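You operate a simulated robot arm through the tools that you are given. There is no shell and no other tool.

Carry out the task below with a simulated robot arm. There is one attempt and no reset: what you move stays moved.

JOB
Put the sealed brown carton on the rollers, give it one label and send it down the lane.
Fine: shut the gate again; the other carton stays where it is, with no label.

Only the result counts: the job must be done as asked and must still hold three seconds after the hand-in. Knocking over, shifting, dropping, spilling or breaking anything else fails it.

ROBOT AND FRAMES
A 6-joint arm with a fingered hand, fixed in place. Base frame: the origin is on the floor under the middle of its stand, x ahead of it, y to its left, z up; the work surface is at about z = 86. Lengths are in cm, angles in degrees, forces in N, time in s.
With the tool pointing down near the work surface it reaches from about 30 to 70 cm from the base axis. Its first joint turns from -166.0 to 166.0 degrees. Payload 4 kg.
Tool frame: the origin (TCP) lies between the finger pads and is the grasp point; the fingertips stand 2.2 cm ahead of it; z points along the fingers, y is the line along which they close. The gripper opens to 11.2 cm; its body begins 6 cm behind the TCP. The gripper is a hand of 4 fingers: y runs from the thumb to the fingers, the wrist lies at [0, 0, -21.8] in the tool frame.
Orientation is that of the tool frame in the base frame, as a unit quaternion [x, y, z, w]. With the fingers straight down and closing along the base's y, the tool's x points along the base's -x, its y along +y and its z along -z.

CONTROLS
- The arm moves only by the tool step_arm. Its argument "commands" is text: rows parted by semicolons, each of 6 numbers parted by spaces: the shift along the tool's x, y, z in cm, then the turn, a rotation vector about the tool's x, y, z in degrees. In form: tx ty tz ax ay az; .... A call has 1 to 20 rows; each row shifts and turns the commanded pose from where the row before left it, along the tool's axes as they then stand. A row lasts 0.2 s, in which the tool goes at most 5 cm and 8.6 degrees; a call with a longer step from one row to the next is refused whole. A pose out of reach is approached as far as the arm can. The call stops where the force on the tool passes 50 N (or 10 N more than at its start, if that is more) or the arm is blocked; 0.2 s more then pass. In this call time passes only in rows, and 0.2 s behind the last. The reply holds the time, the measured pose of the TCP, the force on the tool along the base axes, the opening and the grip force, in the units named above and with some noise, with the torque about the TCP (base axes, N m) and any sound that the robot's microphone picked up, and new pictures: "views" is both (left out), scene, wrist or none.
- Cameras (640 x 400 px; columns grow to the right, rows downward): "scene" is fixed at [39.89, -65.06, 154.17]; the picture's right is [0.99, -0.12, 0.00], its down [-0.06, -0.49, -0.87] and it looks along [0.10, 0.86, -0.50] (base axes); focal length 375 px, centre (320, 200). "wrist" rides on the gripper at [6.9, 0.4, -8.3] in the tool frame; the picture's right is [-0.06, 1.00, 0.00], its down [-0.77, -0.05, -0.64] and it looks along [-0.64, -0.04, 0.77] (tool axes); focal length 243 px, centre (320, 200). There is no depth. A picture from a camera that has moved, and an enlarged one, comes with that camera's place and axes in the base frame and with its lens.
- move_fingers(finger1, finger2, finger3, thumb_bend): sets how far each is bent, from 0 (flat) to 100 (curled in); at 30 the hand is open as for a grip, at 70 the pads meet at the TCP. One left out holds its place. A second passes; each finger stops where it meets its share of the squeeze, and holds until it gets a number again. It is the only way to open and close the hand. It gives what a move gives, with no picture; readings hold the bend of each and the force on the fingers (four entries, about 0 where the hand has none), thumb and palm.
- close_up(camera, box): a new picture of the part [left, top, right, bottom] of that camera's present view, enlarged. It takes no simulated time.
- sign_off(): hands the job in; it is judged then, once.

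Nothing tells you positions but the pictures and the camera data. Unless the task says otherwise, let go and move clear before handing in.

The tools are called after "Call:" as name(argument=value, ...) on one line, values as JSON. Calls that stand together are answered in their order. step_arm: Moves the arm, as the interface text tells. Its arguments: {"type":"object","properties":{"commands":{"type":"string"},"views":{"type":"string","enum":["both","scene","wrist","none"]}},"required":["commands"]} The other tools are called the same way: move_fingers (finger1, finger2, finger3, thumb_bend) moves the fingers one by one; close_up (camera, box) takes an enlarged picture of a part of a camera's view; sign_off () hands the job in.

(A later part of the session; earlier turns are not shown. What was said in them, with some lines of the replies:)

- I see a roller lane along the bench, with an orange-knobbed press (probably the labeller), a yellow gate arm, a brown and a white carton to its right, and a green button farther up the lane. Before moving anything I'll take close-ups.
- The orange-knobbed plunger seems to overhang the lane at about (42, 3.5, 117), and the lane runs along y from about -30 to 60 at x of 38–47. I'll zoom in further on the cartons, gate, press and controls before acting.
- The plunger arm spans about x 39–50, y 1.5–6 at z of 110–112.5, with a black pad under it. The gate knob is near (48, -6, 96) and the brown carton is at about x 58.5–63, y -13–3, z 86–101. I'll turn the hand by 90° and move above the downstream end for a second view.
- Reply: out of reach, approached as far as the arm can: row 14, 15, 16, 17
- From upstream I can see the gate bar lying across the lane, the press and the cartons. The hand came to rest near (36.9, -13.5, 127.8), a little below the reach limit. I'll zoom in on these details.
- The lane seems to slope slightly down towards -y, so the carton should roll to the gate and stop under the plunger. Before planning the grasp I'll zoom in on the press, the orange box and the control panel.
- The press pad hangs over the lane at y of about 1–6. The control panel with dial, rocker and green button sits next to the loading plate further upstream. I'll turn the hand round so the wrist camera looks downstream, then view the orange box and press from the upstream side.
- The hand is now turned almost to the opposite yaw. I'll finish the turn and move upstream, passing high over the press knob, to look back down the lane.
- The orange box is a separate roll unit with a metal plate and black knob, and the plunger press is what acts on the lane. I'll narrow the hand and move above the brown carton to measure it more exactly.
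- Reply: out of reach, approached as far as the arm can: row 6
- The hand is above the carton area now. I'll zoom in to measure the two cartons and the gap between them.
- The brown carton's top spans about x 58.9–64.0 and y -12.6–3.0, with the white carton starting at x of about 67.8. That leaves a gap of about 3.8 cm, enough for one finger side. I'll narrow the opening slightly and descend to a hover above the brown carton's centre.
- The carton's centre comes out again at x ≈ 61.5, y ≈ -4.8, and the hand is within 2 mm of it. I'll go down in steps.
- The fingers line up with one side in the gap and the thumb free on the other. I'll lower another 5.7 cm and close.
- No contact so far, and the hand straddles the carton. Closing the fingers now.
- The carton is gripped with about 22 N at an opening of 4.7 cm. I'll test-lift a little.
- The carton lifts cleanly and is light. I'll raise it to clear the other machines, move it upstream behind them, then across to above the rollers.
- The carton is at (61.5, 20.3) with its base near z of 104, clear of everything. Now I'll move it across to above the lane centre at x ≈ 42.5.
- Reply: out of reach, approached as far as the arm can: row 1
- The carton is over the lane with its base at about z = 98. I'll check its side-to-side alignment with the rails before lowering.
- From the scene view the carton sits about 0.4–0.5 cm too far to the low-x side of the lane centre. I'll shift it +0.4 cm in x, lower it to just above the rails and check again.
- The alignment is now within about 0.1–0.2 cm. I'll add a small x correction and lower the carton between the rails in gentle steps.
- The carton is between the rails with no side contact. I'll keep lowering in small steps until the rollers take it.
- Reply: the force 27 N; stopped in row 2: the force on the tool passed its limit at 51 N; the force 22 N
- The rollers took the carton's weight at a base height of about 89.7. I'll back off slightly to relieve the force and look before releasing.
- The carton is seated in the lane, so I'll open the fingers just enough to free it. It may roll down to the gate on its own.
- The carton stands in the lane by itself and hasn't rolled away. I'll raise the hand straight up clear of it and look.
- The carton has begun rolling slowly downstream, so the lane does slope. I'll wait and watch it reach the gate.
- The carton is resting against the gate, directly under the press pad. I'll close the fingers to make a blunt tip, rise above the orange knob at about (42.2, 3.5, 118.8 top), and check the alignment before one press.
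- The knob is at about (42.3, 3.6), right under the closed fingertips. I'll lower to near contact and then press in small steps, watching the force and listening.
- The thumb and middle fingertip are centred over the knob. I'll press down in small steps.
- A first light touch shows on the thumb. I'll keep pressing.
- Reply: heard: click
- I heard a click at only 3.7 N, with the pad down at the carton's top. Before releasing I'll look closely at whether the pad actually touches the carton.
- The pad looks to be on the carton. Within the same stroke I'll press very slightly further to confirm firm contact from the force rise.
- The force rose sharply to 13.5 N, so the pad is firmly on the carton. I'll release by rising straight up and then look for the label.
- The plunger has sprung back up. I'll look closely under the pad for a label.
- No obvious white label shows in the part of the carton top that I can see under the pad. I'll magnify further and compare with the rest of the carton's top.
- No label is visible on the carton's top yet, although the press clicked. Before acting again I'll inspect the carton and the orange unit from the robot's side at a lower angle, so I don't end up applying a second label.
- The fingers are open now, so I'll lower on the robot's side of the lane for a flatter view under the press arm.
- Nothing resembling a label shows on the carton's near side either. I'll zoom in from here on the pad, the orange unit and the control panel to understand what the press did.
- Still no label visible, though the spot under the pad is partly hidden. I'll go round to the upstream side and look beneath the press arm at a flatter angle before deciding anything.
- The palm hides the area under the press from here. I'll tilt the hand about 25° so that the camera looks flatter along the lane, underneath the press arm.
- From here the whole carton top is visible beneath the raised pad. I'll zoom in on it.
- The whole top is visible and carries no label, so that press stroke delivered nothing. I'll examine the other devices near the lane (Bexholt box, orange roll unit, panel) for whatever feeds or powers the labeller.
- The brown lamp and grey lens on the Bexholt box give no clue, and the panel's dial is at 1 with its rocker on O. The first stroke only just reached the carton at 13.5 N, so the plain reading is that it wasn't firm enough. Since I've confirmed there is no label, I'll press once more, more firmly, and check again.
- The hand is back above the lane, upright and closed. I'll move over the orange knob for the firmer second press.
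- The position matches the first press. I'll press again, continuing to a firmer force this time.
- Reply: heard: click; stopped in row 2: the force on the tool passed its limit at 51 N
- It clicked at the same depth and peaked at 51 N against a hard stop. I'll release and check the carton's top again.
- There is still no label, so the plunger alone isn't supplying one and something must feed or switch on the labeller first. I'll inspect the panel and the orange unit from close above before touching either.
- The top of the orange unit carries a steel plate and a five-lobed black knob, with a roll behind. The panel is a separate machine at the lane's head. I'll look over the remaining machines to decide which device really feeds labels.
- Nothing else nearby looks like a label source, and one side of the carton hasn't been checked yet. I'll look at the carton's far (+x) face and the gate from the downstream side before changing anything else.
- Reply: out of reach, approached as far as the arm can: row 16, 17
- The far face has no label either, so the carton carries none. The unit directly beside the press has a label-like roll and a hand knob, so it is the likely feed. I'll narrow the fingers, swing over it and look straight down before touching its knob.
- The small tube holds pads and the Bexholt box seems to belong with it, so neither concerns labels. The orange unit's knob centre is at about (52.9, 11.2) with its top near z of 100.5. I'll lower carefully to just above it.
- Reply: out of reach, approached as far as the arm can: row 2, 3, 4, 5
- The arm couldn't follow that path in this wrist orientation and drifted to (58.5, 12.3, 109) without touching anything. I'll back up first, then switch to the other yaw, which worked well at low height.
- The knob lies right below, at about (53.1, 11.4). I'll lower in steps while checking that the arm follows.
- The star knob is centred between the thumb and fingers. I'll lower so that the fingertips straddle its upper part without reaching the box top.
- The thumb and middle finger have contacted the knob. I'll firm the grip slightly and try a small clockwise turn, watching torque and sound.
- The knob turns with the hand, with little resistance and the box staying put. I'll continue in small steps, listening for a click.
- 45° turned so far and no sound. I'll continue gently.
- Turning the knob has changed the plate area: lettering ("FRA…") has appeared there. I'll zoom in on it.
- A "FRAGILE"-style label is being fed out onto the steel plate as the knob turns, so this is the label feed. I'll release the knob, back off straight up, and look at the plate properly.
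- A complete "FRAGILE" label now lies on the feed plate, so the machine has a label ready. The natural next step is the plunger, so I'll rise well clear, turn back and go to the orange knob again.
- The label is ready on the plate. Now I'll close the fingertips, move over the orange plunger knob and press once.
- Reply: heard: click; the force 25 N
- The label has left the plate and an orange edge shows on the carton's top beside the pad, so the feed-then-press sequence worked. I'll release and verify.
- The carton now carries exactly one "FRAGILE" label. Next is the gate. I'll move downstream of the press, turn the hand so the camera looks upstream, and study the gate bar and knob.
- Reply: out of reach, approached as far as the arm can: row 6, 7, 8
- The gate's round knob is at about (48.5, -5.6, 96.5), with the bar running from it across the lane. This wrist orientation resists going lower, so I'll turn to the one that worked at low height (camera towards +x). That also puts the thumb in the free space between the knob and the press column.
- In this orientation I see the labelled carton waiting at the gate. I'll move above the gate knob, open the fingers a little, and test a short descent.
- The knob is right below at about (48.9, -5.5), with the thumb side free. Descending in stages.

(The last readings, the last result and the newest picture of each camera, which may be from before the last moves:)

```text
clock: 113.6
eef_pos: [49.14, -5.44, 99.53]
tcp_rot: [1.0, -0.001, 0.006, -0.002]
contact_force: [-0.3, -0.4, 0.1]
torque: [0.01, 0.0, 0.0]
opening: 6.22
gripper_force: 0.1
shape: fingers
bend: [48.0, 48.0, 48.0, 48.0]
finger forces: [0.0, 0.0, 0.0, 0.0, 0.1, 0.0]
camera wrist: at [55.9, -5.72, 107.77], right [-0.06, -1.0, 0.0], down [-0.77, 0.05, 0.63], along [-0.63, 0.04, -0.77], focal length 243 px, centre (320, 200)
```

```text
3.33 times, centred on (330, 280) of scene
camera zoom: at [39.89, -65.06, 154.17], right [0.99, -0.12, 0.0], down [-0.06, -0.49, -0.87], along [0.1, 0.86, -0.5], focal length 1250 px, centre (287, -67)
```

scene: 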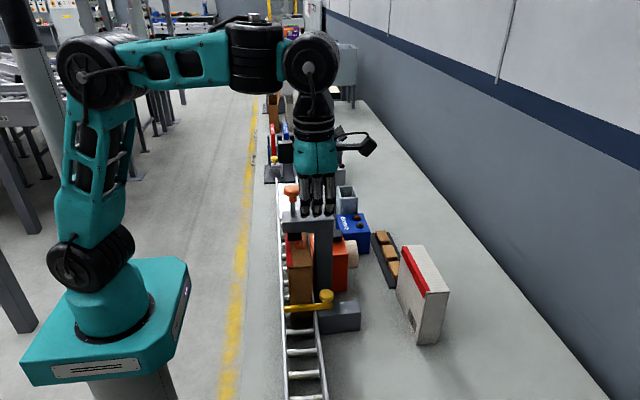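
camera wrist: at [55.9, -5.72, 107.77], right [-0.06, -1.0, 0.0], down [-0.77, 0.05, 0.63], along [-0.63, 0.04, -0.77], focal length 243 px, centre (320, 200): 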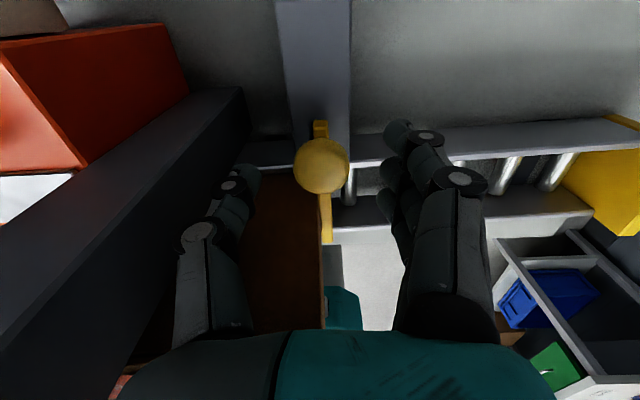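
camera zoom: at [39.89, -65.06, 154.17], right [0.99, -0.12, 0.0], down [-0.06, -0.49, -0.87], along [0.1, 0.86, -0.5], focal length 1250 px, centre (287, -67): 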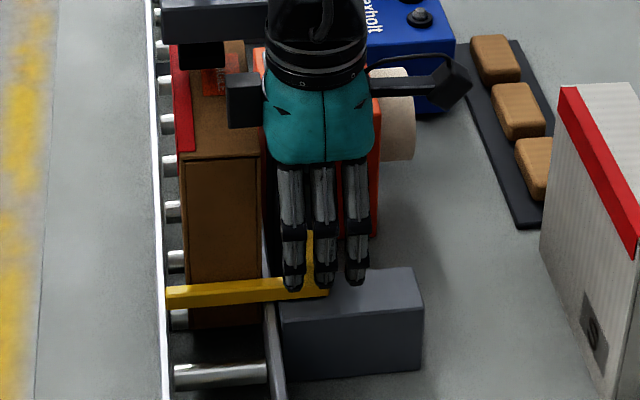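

The hand is positioned around the knob. I'll lower slightly more and close gently on it.

Call:
step_arm(commands="0.15 -0.1 0.5 0 0 0;0 0 0.4 0 0 0", views="none")

Call:
move_fingers(finger1=63, finger2=63, finger3=63, thumb_bend=63)

Call:
close_up(camera="wrist", box=[160, 80, 480, 320])

```text
clock: 114.2
eef_pos: [49.24, -5.16, 98.61]
tcp_rot: [1.0, -0.001, 0.006, -0.002]
contact_force: [-0.3, 0.0, 0.1]
torque: [0.03, 0.01, -0.03]
opening: 6.25
gripper_force: 0.2
shape: fingers
bend: [48.0, 48.0, 48.0, 48.0]
finger forces: [0.1, 0.1, 0.0, 0.0, 0.0, 0.0]
```

```text
clock: 115.2
eef_pos: [49.23, -5.27, 98.48]
tcp_rot: [1.0, -0.001, 0.007, -0.002]
contact_force: [0.4, -1.3, -1.0]
torque: [-0.04, -0.02, 0.02]
opening: 2.46
gripper_force: 1.3
shape: fingers
bend: [63.0, 60.0, 62.0, 63.0]
finger forces: [0.1, 1.8, 0.4, 0.0, 0.2, 0.0]
```

```text
1.67 times, centred on (320, 200) of wrist
camera zoom: at [56.03, -5.57, 106.9], right [-0.06, -1.0, 0.0], down [-0.77, 0.05, 0.63], along [-0.63, 0.04, -0.77], focal length 404 px, centre (320, 200)
```

zoom: 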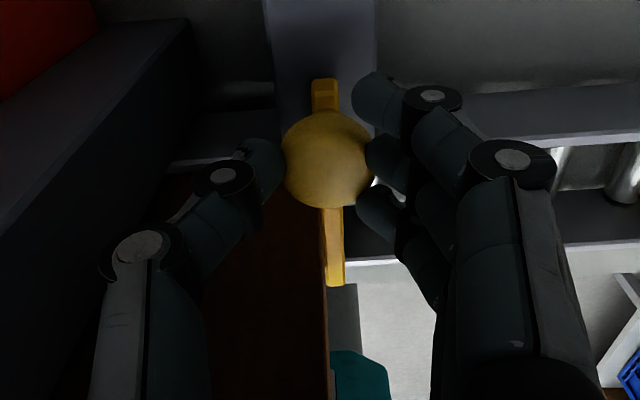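

The knob is held between thumb and fingers. I'll firm up and try pulling it gently in +x, away from the lane.

Call:
move_fingers(finger1=66, finger2=68, finger3=66, thumb_bend=68)

Call:
step_arm(commands="0.3 0 0 0 0 0;0.3 0 0 0 0 0;0.4 0 0 0 0 0", views="scene")

Call:
close_up(camera="scene", box=[270, 220, 390, 340])

Call:
close_up(camera="wrist", box=[160, 80, 480, 320])

```text
clock: 116.2
eef_pos: [49.29, -5.31, 98.55]
tcp_rot: [1.0, 0.0, 0.006, -0.002]
contact_force: [1.7, -1.6, 1.1]
torque: [-0.03, -0.02, 0.05]
opening: 1.92
gripper_force: 4.6
shape: fingers
bend: [66.0, 61.0, 63.0, 66.0]
finger forces: [0.0, 3.9, 1.5, 0.0, 3.3, 0.0]
```

```text
clock: 117.0
eef_pos: [50.2, -5.33, 98.67]
tcp_rot: [1.0, 0.0, 0.006, -0.002]
contact_force: [0.3, -3.4, 1.3]
torque: [-0.06, 0.0, 0.02]
opening: 1.8
gripper_force: 3.9
shape: fingers
bend: [66.0, 62.0, 63.0, 67.0]
finger forces: [0.1, 3.8, 1.9, 0.1, 2.1, 0.0]
```

scene: 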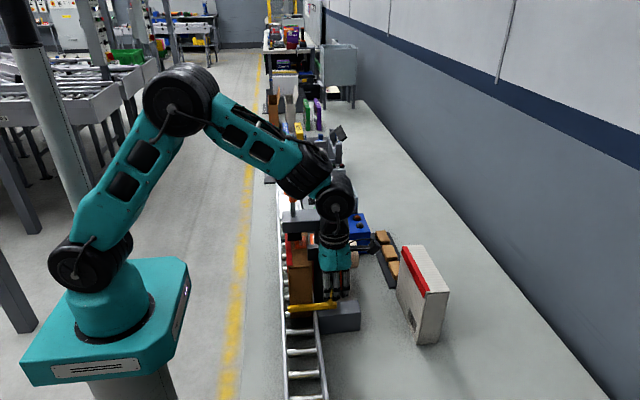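

```text
3.33 times, centred on (330, 280) of scene
camera zoom: at [39.89, -65.06, 154.17], right [0.99, -0.12, 0.0], down [-0.06, -0.49, -0.87], along [0.1, 0.86, -0.5], focal length 1250 px, centre (287, -67)
```

zoom: 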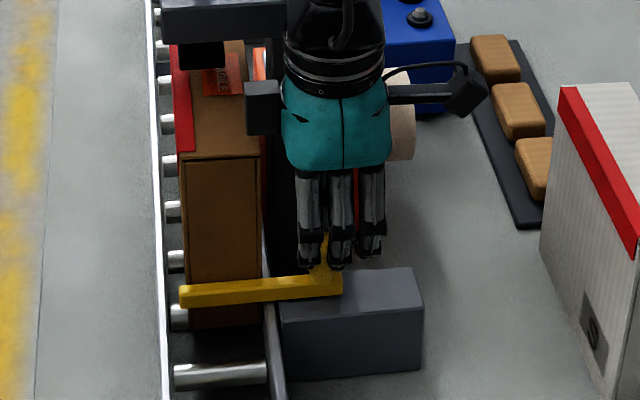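

```text
1.67 times, centred on (320, 200) of wrist
camera zoom: at [57.01, -5.57, 106.99], right [-0.06, -1.0, 0.0], down [-0.77, 0.05, 0.63], along [-0.63, 0.04, -0.77], focal length 404 px, centre (320, 200)
```

zoom: 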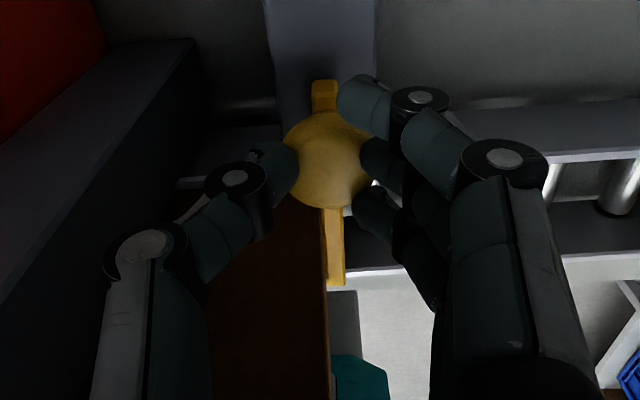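

The gate bar slides in +x with little force. I'll keep pulling it out of the lane.

Call:
step_arm(commands="0.8 0 0 0 0 0;0.9 0 0 0 0 0;0.9 0 0 0 0 0;0.9 0 0 0 0 0;0.9 0 0 0 0 0", views="scene")

Call:
close_up(camera="scene", box=[270, 220, 390, 340])

```text
clock: 118.2
eef_pos: [54.74, -5.28, 98.69]
tcp_rot: [1.0, 0.0, 0.007, -0.002]
contact_force: [0.2, -4.7, 3.8]
torque: [-0.12, -0.01, 0.03]
opening: 1.75
gripper_force: 5.3
shape: fingers
bend: [66.0, 62.0, 63.0, 67.0]
finger forces: [0.0, 5.2, 2.9, 0.0, 2.6, 0.0]
```

scene: 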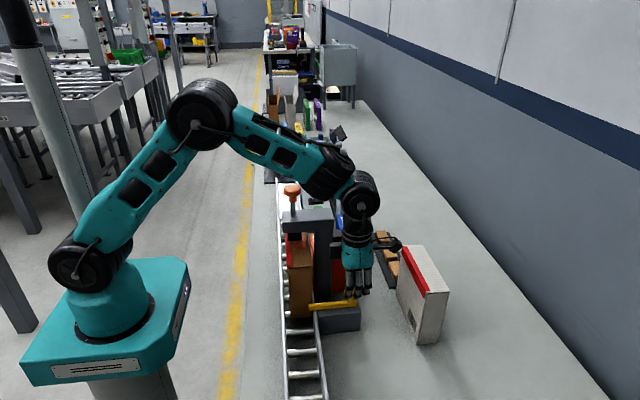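

```text
3.33 times, centred on (330, 280) of scene
camera zoom: at [39.89, -65.06, 154.17], right [0.99, -0.12, 0.0], down [-0.06, -0.49, -0.87], along [0.1, 0.86, -0.5], focal length 1250 px, centre (287, -67)
```

zoom: 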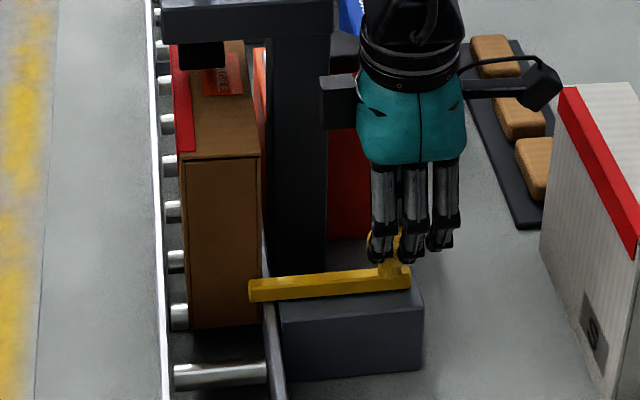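

Call:
step_arm(commands="0.8 0 0 0 0 0;0.8 0 0 0 0 0;0.6 0 0 0 0 0", views="scene")

Call:
close_up(camera="scene", box=[270, 220, 390, 400])

```text
clock: 119.0
eef_pos: [56.72, -5.43, 98.75]
tcp_rot: [1.0, 0.001, 0.006, -0.002]
contact_force: [-5.3, -5.7, 6.5]
torque: [-0.22, 0.24, -0.01]
opening: 1.55
gripper_force: 4.7
shape: fingers
bend: [66.0, 65.0, 64.0, 68.0]
finger forces: [0.0, 2.5, 7.4, 0.0, 0.2, 0.0]
```

scene: 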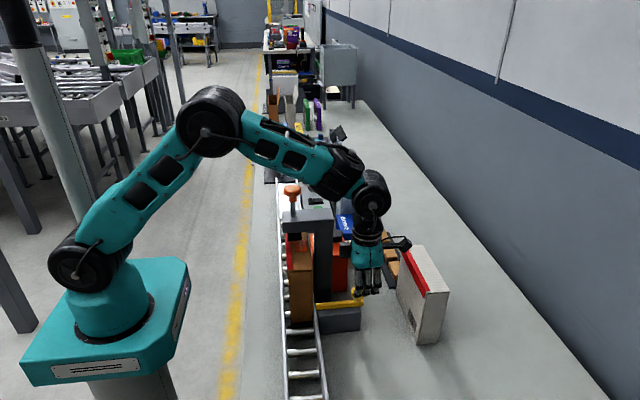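

```text
2.22 times, centred on (330, 310) of scene
camera zoom: at [39.89, -65.06, 154.17], right [0.99, -0.12, 0.0], down [-0.06, -0.49, -0.87], along [0.1, 0.86, -0.5], focal length 833 px, centre (298, -44)
```

zoom: 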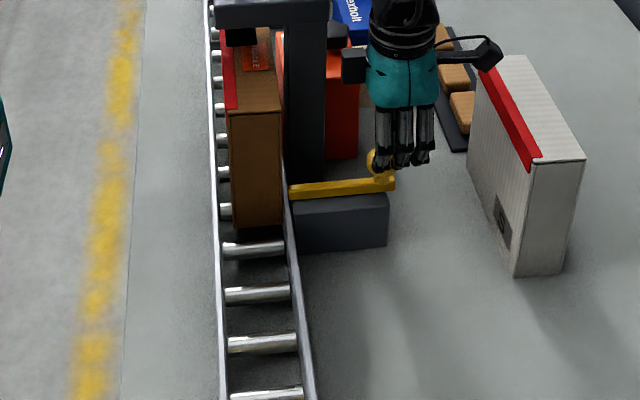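

The gate has reached the end of its travel and the bar is clear of the lane. I'll hold still and watch the carton roll.

Call:
step_arm(commands="-0.2 0 0 0 0 0;0 0 0 0 0 0;0 0 0 0 0 0;0 0 0 0 0 0;0 0 0 0 0 0;0 0 0 0 0 0;0 0 0 0 0 0", views="scene")

Call:
close_up(camera="scene", box=[270, 220, 390, 400])

```text
clock: 120.6
eef_pos: [56.47, -5.34, 98.73]
tcp_rot: [1.0, 0.0, 0.007, -0.002]
contact_force: [0.9, -7.1, 11.5]
torque: [-0.3, 0.08, 0.07]
opening: 1.55
gripper_force: 8.0
shape: fingers
bend: [66.0, 65.0, 65.0, 68.0]
finger forces: [0.1, 7.1, 7.5, 0.1, 0.6, 0.1]
```

scene: 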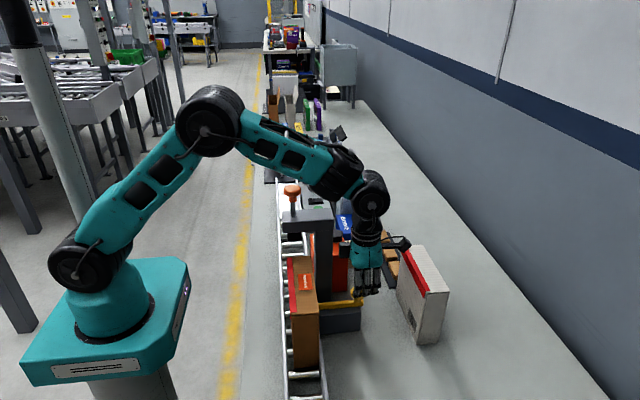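

```text
2.22 times, centred on (330, 310) of scene
camera zoom: at [39.89, -65.06, 154.17], right [0.99, -0.12, 0.0], down [-0.06, -0.49, -0.87], along [0.1, 0.86, -0.5], focal length 833 px, centre (298, -44)
```

zoom: 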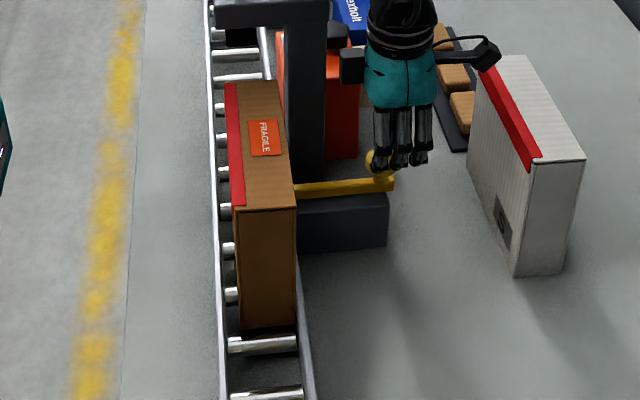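

The labelled carton is rolling down the lane past the open gate. I'll wait for it to reach the end.

Call:
step_arm(commands="0 0 0 0 0 0;0 0 0 0 0 0;0 0 0 0 0 0;0 0 0 0 0 0;0 0 0 0 0 0;0 0 0 0 0 0;0 0 0 0 0 0;0 0 0 0 0 0;0 0 0 0 0 0;0 0 0 0 0 0", views="both")

Call:
close_up(camera="scene", box=[270, 220, 390, 400])

```text
clock: 122.8
eef_pos: [56.59, -5.42, 98.65]
tcp_rot: [1.0, 0.0, 0.006, -0.003]
contact_force: [0.4, -7.8, 11.5]
torque: [-0.3, 0.11, 0.07]
opening: 1.54
gripper_force: 8.1
shape: fingers
bend: [66.0, 65.0, 65.0, 68.0]
finger forces: [0.0, 6.8, 7.7, 0.0, 0.7, 0.1]
camera wrist: at [63.41, -5.58, 107.02], right [-0.06, -1.0, 0.0], down [-0.77, 0.05, 0.63], along [-0.63, 0.04, -0.77], focal length 243 px, centre (320, 200)
```

scene: 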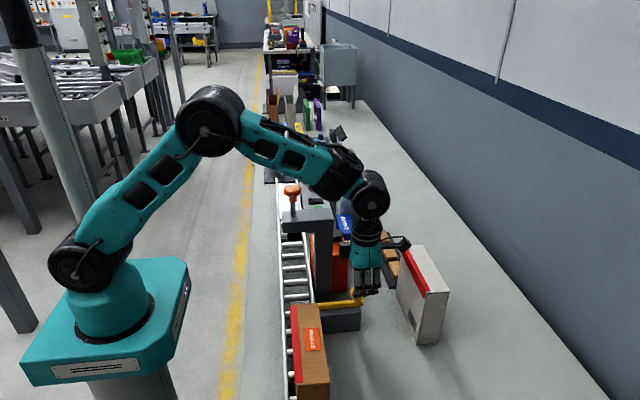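
wrist: 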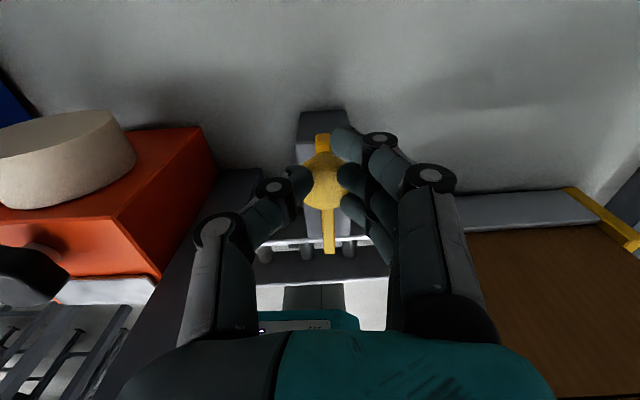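

```text
2.22 times, centred on (330, 310) of scene
camera zoom: at [39.89, -65.06, 154.17], right [0.99, -0.12, 0.0], down [-0.06, -0.49, -0.87], along [0.1, 0.86, -0.5], focal length 833 px, centre (298, -44)
```

zoom: 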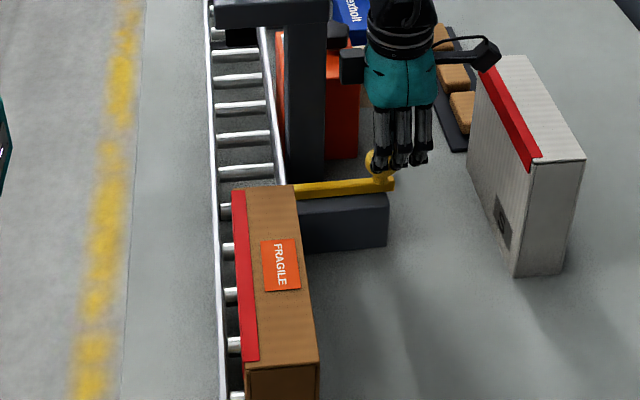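

The labelled carton has rolled to the end of the lane, well clear of the gate. Now I'll slide the gate shut by moving the held knob back towards the lane.

Call:
step_arm(commands="-0.7 0 0 0 0 0;-0.9 0 0 0 0 0;-0.9 0 0 0 0 0;-0.9 0 0 0 0 0;-0.9 0 0 0 0 0;-0.9 0 0 0 0 0;-0.9 0 0 0 0 0", views="scene")

Call:
close_up(camera="scene", box=[270, 220, 390, 340])

```text
clock: 124.4
eef_pos: [50.44, -5.26, 98.57]
tcp_rot: [1.0, 0.0, 0.007, -0.001]
contact_force: [0.3, -9.5, 16.2]
torque: [-0.44, 0.13, 0.08]
opening: 1.5
gripper_force: 11.4
shape: fingers
bend: [66.0, 66.0, 66.0, 68.0]
finger forces: [0.0, 9.3, 10.9, 0.0, 1.6, 0.0]
```

scene: 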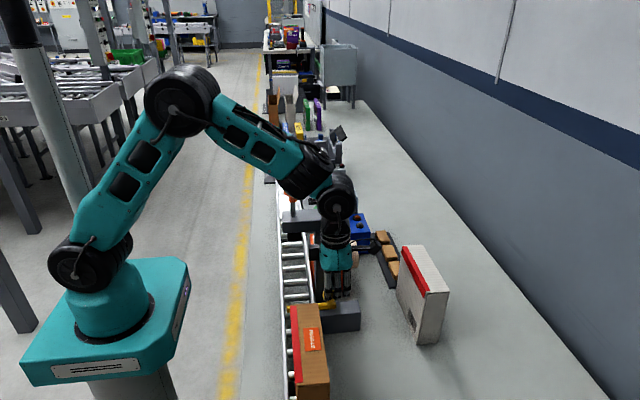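

```text
3.33 times, centred on (330, 280) of scene
camera zoom: at [39.89, -65.06, 154.17], right [0.99, -0.12, 0.0], down [-0.06, -0.49, -0.87], along [0.1, 0.86, -0.5], focal length 1250 px, centre (287, -67)
```

zoom: 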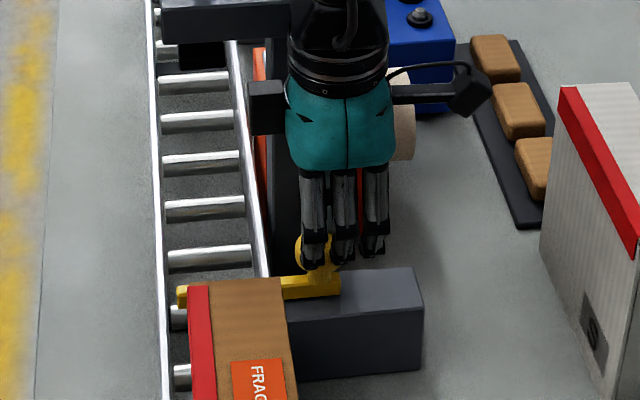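

The bar is nearly back; by comparison with the start it needs about 0.8 cm more.

Call:
step_arm(commands="-0.3 0 0 0 0 0;-0.3 0 0 0 0 0;-0.3 0 0 0 0 0;-0.2 0 0 0 0 0", views="scene")

Call:
close_up(camera="scene", box=[270, 220, 390, 340])

```text
clock: 125.4
eef_pos: [49.38, -5.19, 98.67]
tcp_rot: [1.0, 0.001, 0.008, -0.002]
contact_force: [13.4, -8.1, 14.2]
torque: [-0.35, -0.21, 0.25]
opening: 1.49
gripper_force: 10.0
shape: fingers
bend: [66.0, 65.0, 65.0, 68.0]
finger forces: [0.1, 14.3, 4.4, 0.1, 2.1, 0.0]
```

scene: 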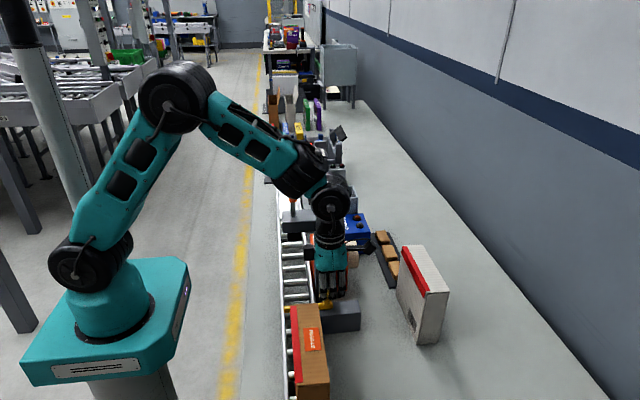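

```text
3.33 times, centred on (330, 280) of scene
camera zoom: at [39.89, -65.06, 154.17], right [0.99, -0.12, 0.0], down [-0.06, -0.49, -0.87], along [0.1, 0.86, -0.5], focal length 1250 px, centre (287, -67)
```

zoom: 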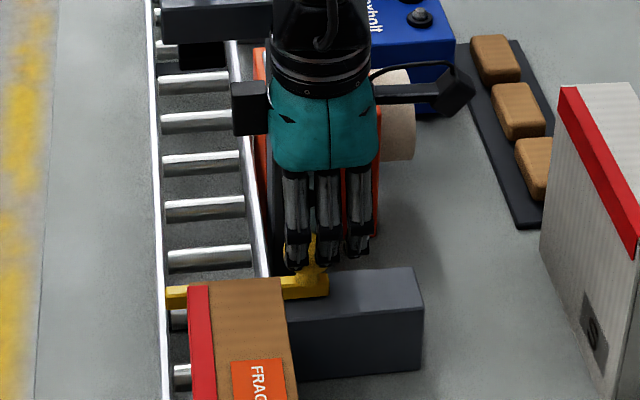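

The bar is back exactly where it was at the start, and the 13 N reaction shows it is against its closed stop. I'll release the knob and rise straight up.

Call:
move_fingers(finger1=48, finger2=48, finger3=48, thumb_bend=48)

Call:
step_arm(commands="0 0 -1 0 0 0;0 0 -2 0 0 0;0 0 -3 0 0 0;0 0 -4 0 0 0;0 0 -4 0 0 0;0 0 -4 0 0 0", views="both")

Call:
close_up(camera="scene", box=[270, 220, 390, 400])

Call:
close_up(camera="wrist", box=[160, 0, 640, 260])

```text
clock: 126.4
eef_pos: [49.35, -5.19, 98.66]
tcp_rot: [1.0, 0.0, 0.007, -0.001]
contact_force: [1.2, -0.6, -0.3]
torque: [0.01, 0.01, 0.0]
opening: 6.21
gripper_force: 0.0
shape: fingers
bend: [48.0, 48.0, 48.0, 48.0]
finger forces: [0.0, 0.0, 0.0, 0.0, 0.1, 0.0]
```

```text
clock: 127.8
eef_pos: [49.28, -5.33, 116.66]
tcp_rot: [1.0, 0.0, 0.007, -0.002]
contact_force: [-0.2, 0.7, -0.6]
torque: [0.02, -0.04, 0.02]
opening: 6.25
gripper_force: 0.2
shape: fingers
bend: [48.0, 48.0, 48.0, 48.0]
finger forces: [0.0, 0.0, 0.0, 0.0, 0.0, 0.1]
camera wrist: at [56.15, -5.62, 124.97], right [-0.06, -1.0, 0.0], down [-0.77, 0.05, 0.63], along [-0.63, 0.04, -0.77], focal length 243 px, centre (320, 200)
```

scene: 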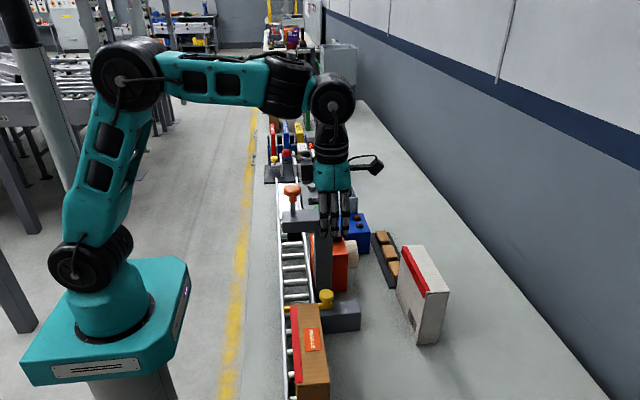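
wrist: 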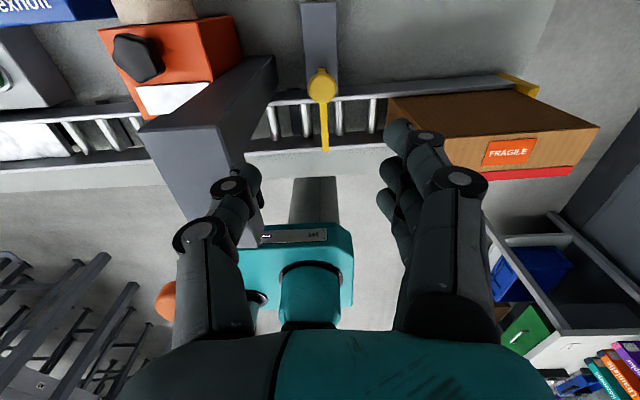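

```text
2.22 times, centred on (330, 310) of scene
camera zoom: at [39.89, -65.06, 154.17], right [0.99, -0.12, 0.0], down [-0.06, -0.49, -0.87], along [0.1, 0.86, -0.5], focal length 833 px, centre (298, -44)
```

zoom: 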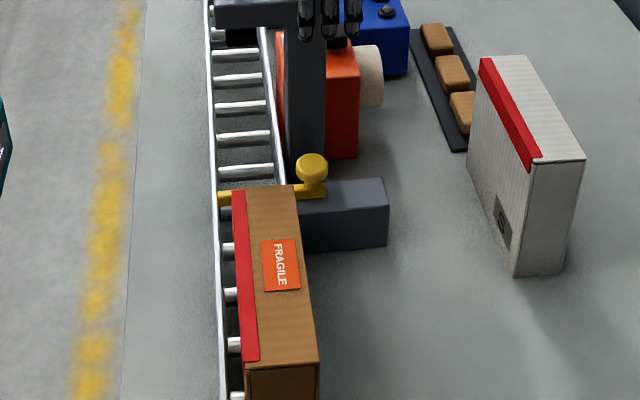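

```text
1.33 times, centred on (400, 130) of wrist
camera zoom: at [56.15, -5.62, 124.97], right [-0.06, -1.0, 0.0], down [-0.77, 0.05, 0.63], along [-0.63, 0.04, -0.77], focal length 324 px, centre (213, 293)
```

zoom: 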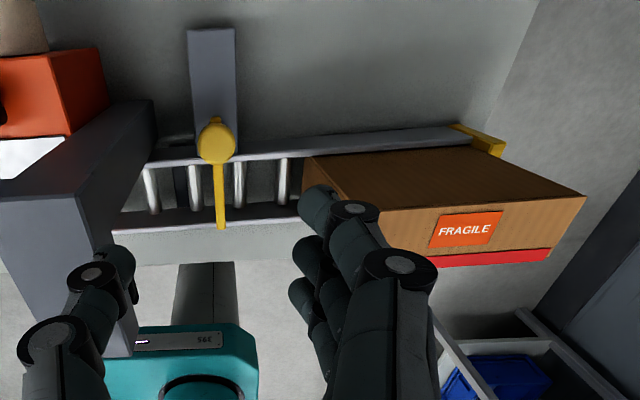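

The brown carton rests against the end stop with one "FRAGILE" label. The gate bar is across the lane again, the white carton stands untouched without a label, and the feed plate is empty. I'll lift a little more to be fully clear and take a last look.

Call:
step_arm(commands="0 0 -2 0 0 0;0 0 -1.5 0 0 0;0 0 0 0 0 0;0 0 0 0 0 0;0 0 0 0 0 0", views="scene")

Call:
close_up(camera="scene", box=[260, 170, 460, 400])

```text
clock: 129.0
eef_pos: [49.32, -5.36, 120.15]
tcp_rot: [1.0, 0.0, 0.006, -0.002]
contact_force: [-0.2, -0.5, -0.8]
torque: [0.04, -0.01, 0.0]
opening: 6.21
gripper_force: 0.0
shape: fingers
bend: [48.0, 48.0, 48.0, 48.0]
finger forces: [0.0, 0.1, 0.1, 0.0, 0.0, 0.0]
```

scene: 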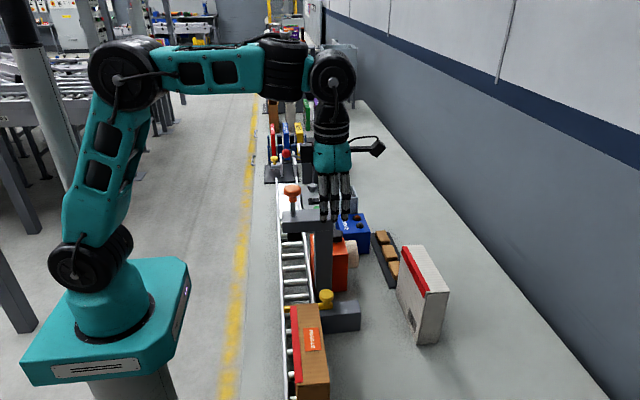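

```text
1.74 times, centred on (360, 285) of scene
camera zoom: at [39.89, -65.06, 154.17], right [0.99, -0.12, 0.0], down [-0.06, -0.49, -0.87], along [0.1, 0.86, -0.5], focal length 652 px, centre (250, 52)
```

zoom: 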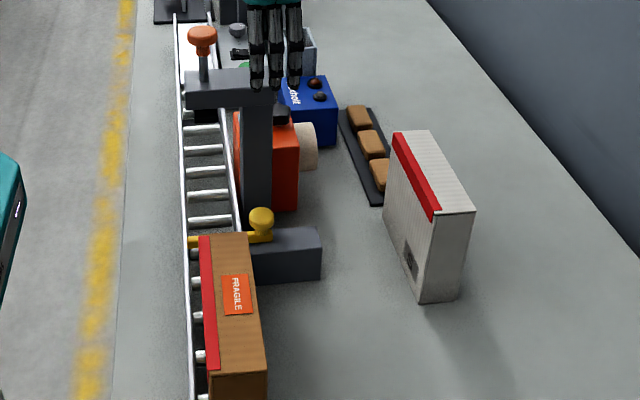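

The brown carton is at the lane's end with its one label, the gate is shut, the white carton is where it started, and the hand is empty and clear. I'm handing in the job.

Call:
sign_off()

```text
The job is handed in.
```

I put the brown carton on the rollers and gave it one "FRAGILE" label. It then rolled down the lane and now rests against the end stop. I handed the job in at about 129 s; no verdict came back with the hand-in.

- **Label:** My first two presses of the orange plunger clicked but put nothing on the carton. I checked the carton after each press. The label feed is the black knob on the orange unit. After I turned it about a quarter turn, one label came onto the plate, and the third press put it on the carton. The plate is empty again, and that knob is left turned from where it started.
- **Gate:** I slid the bar out to let the carton through, then pushed it back to its closed stop. In the last pictures it lies where it was at the start.
- **White carton:** It stands where it was, with no label.
- **Everything else:** I saw nothing knocked over or shifted. I let go of the gate knob and left the hand clear above it.
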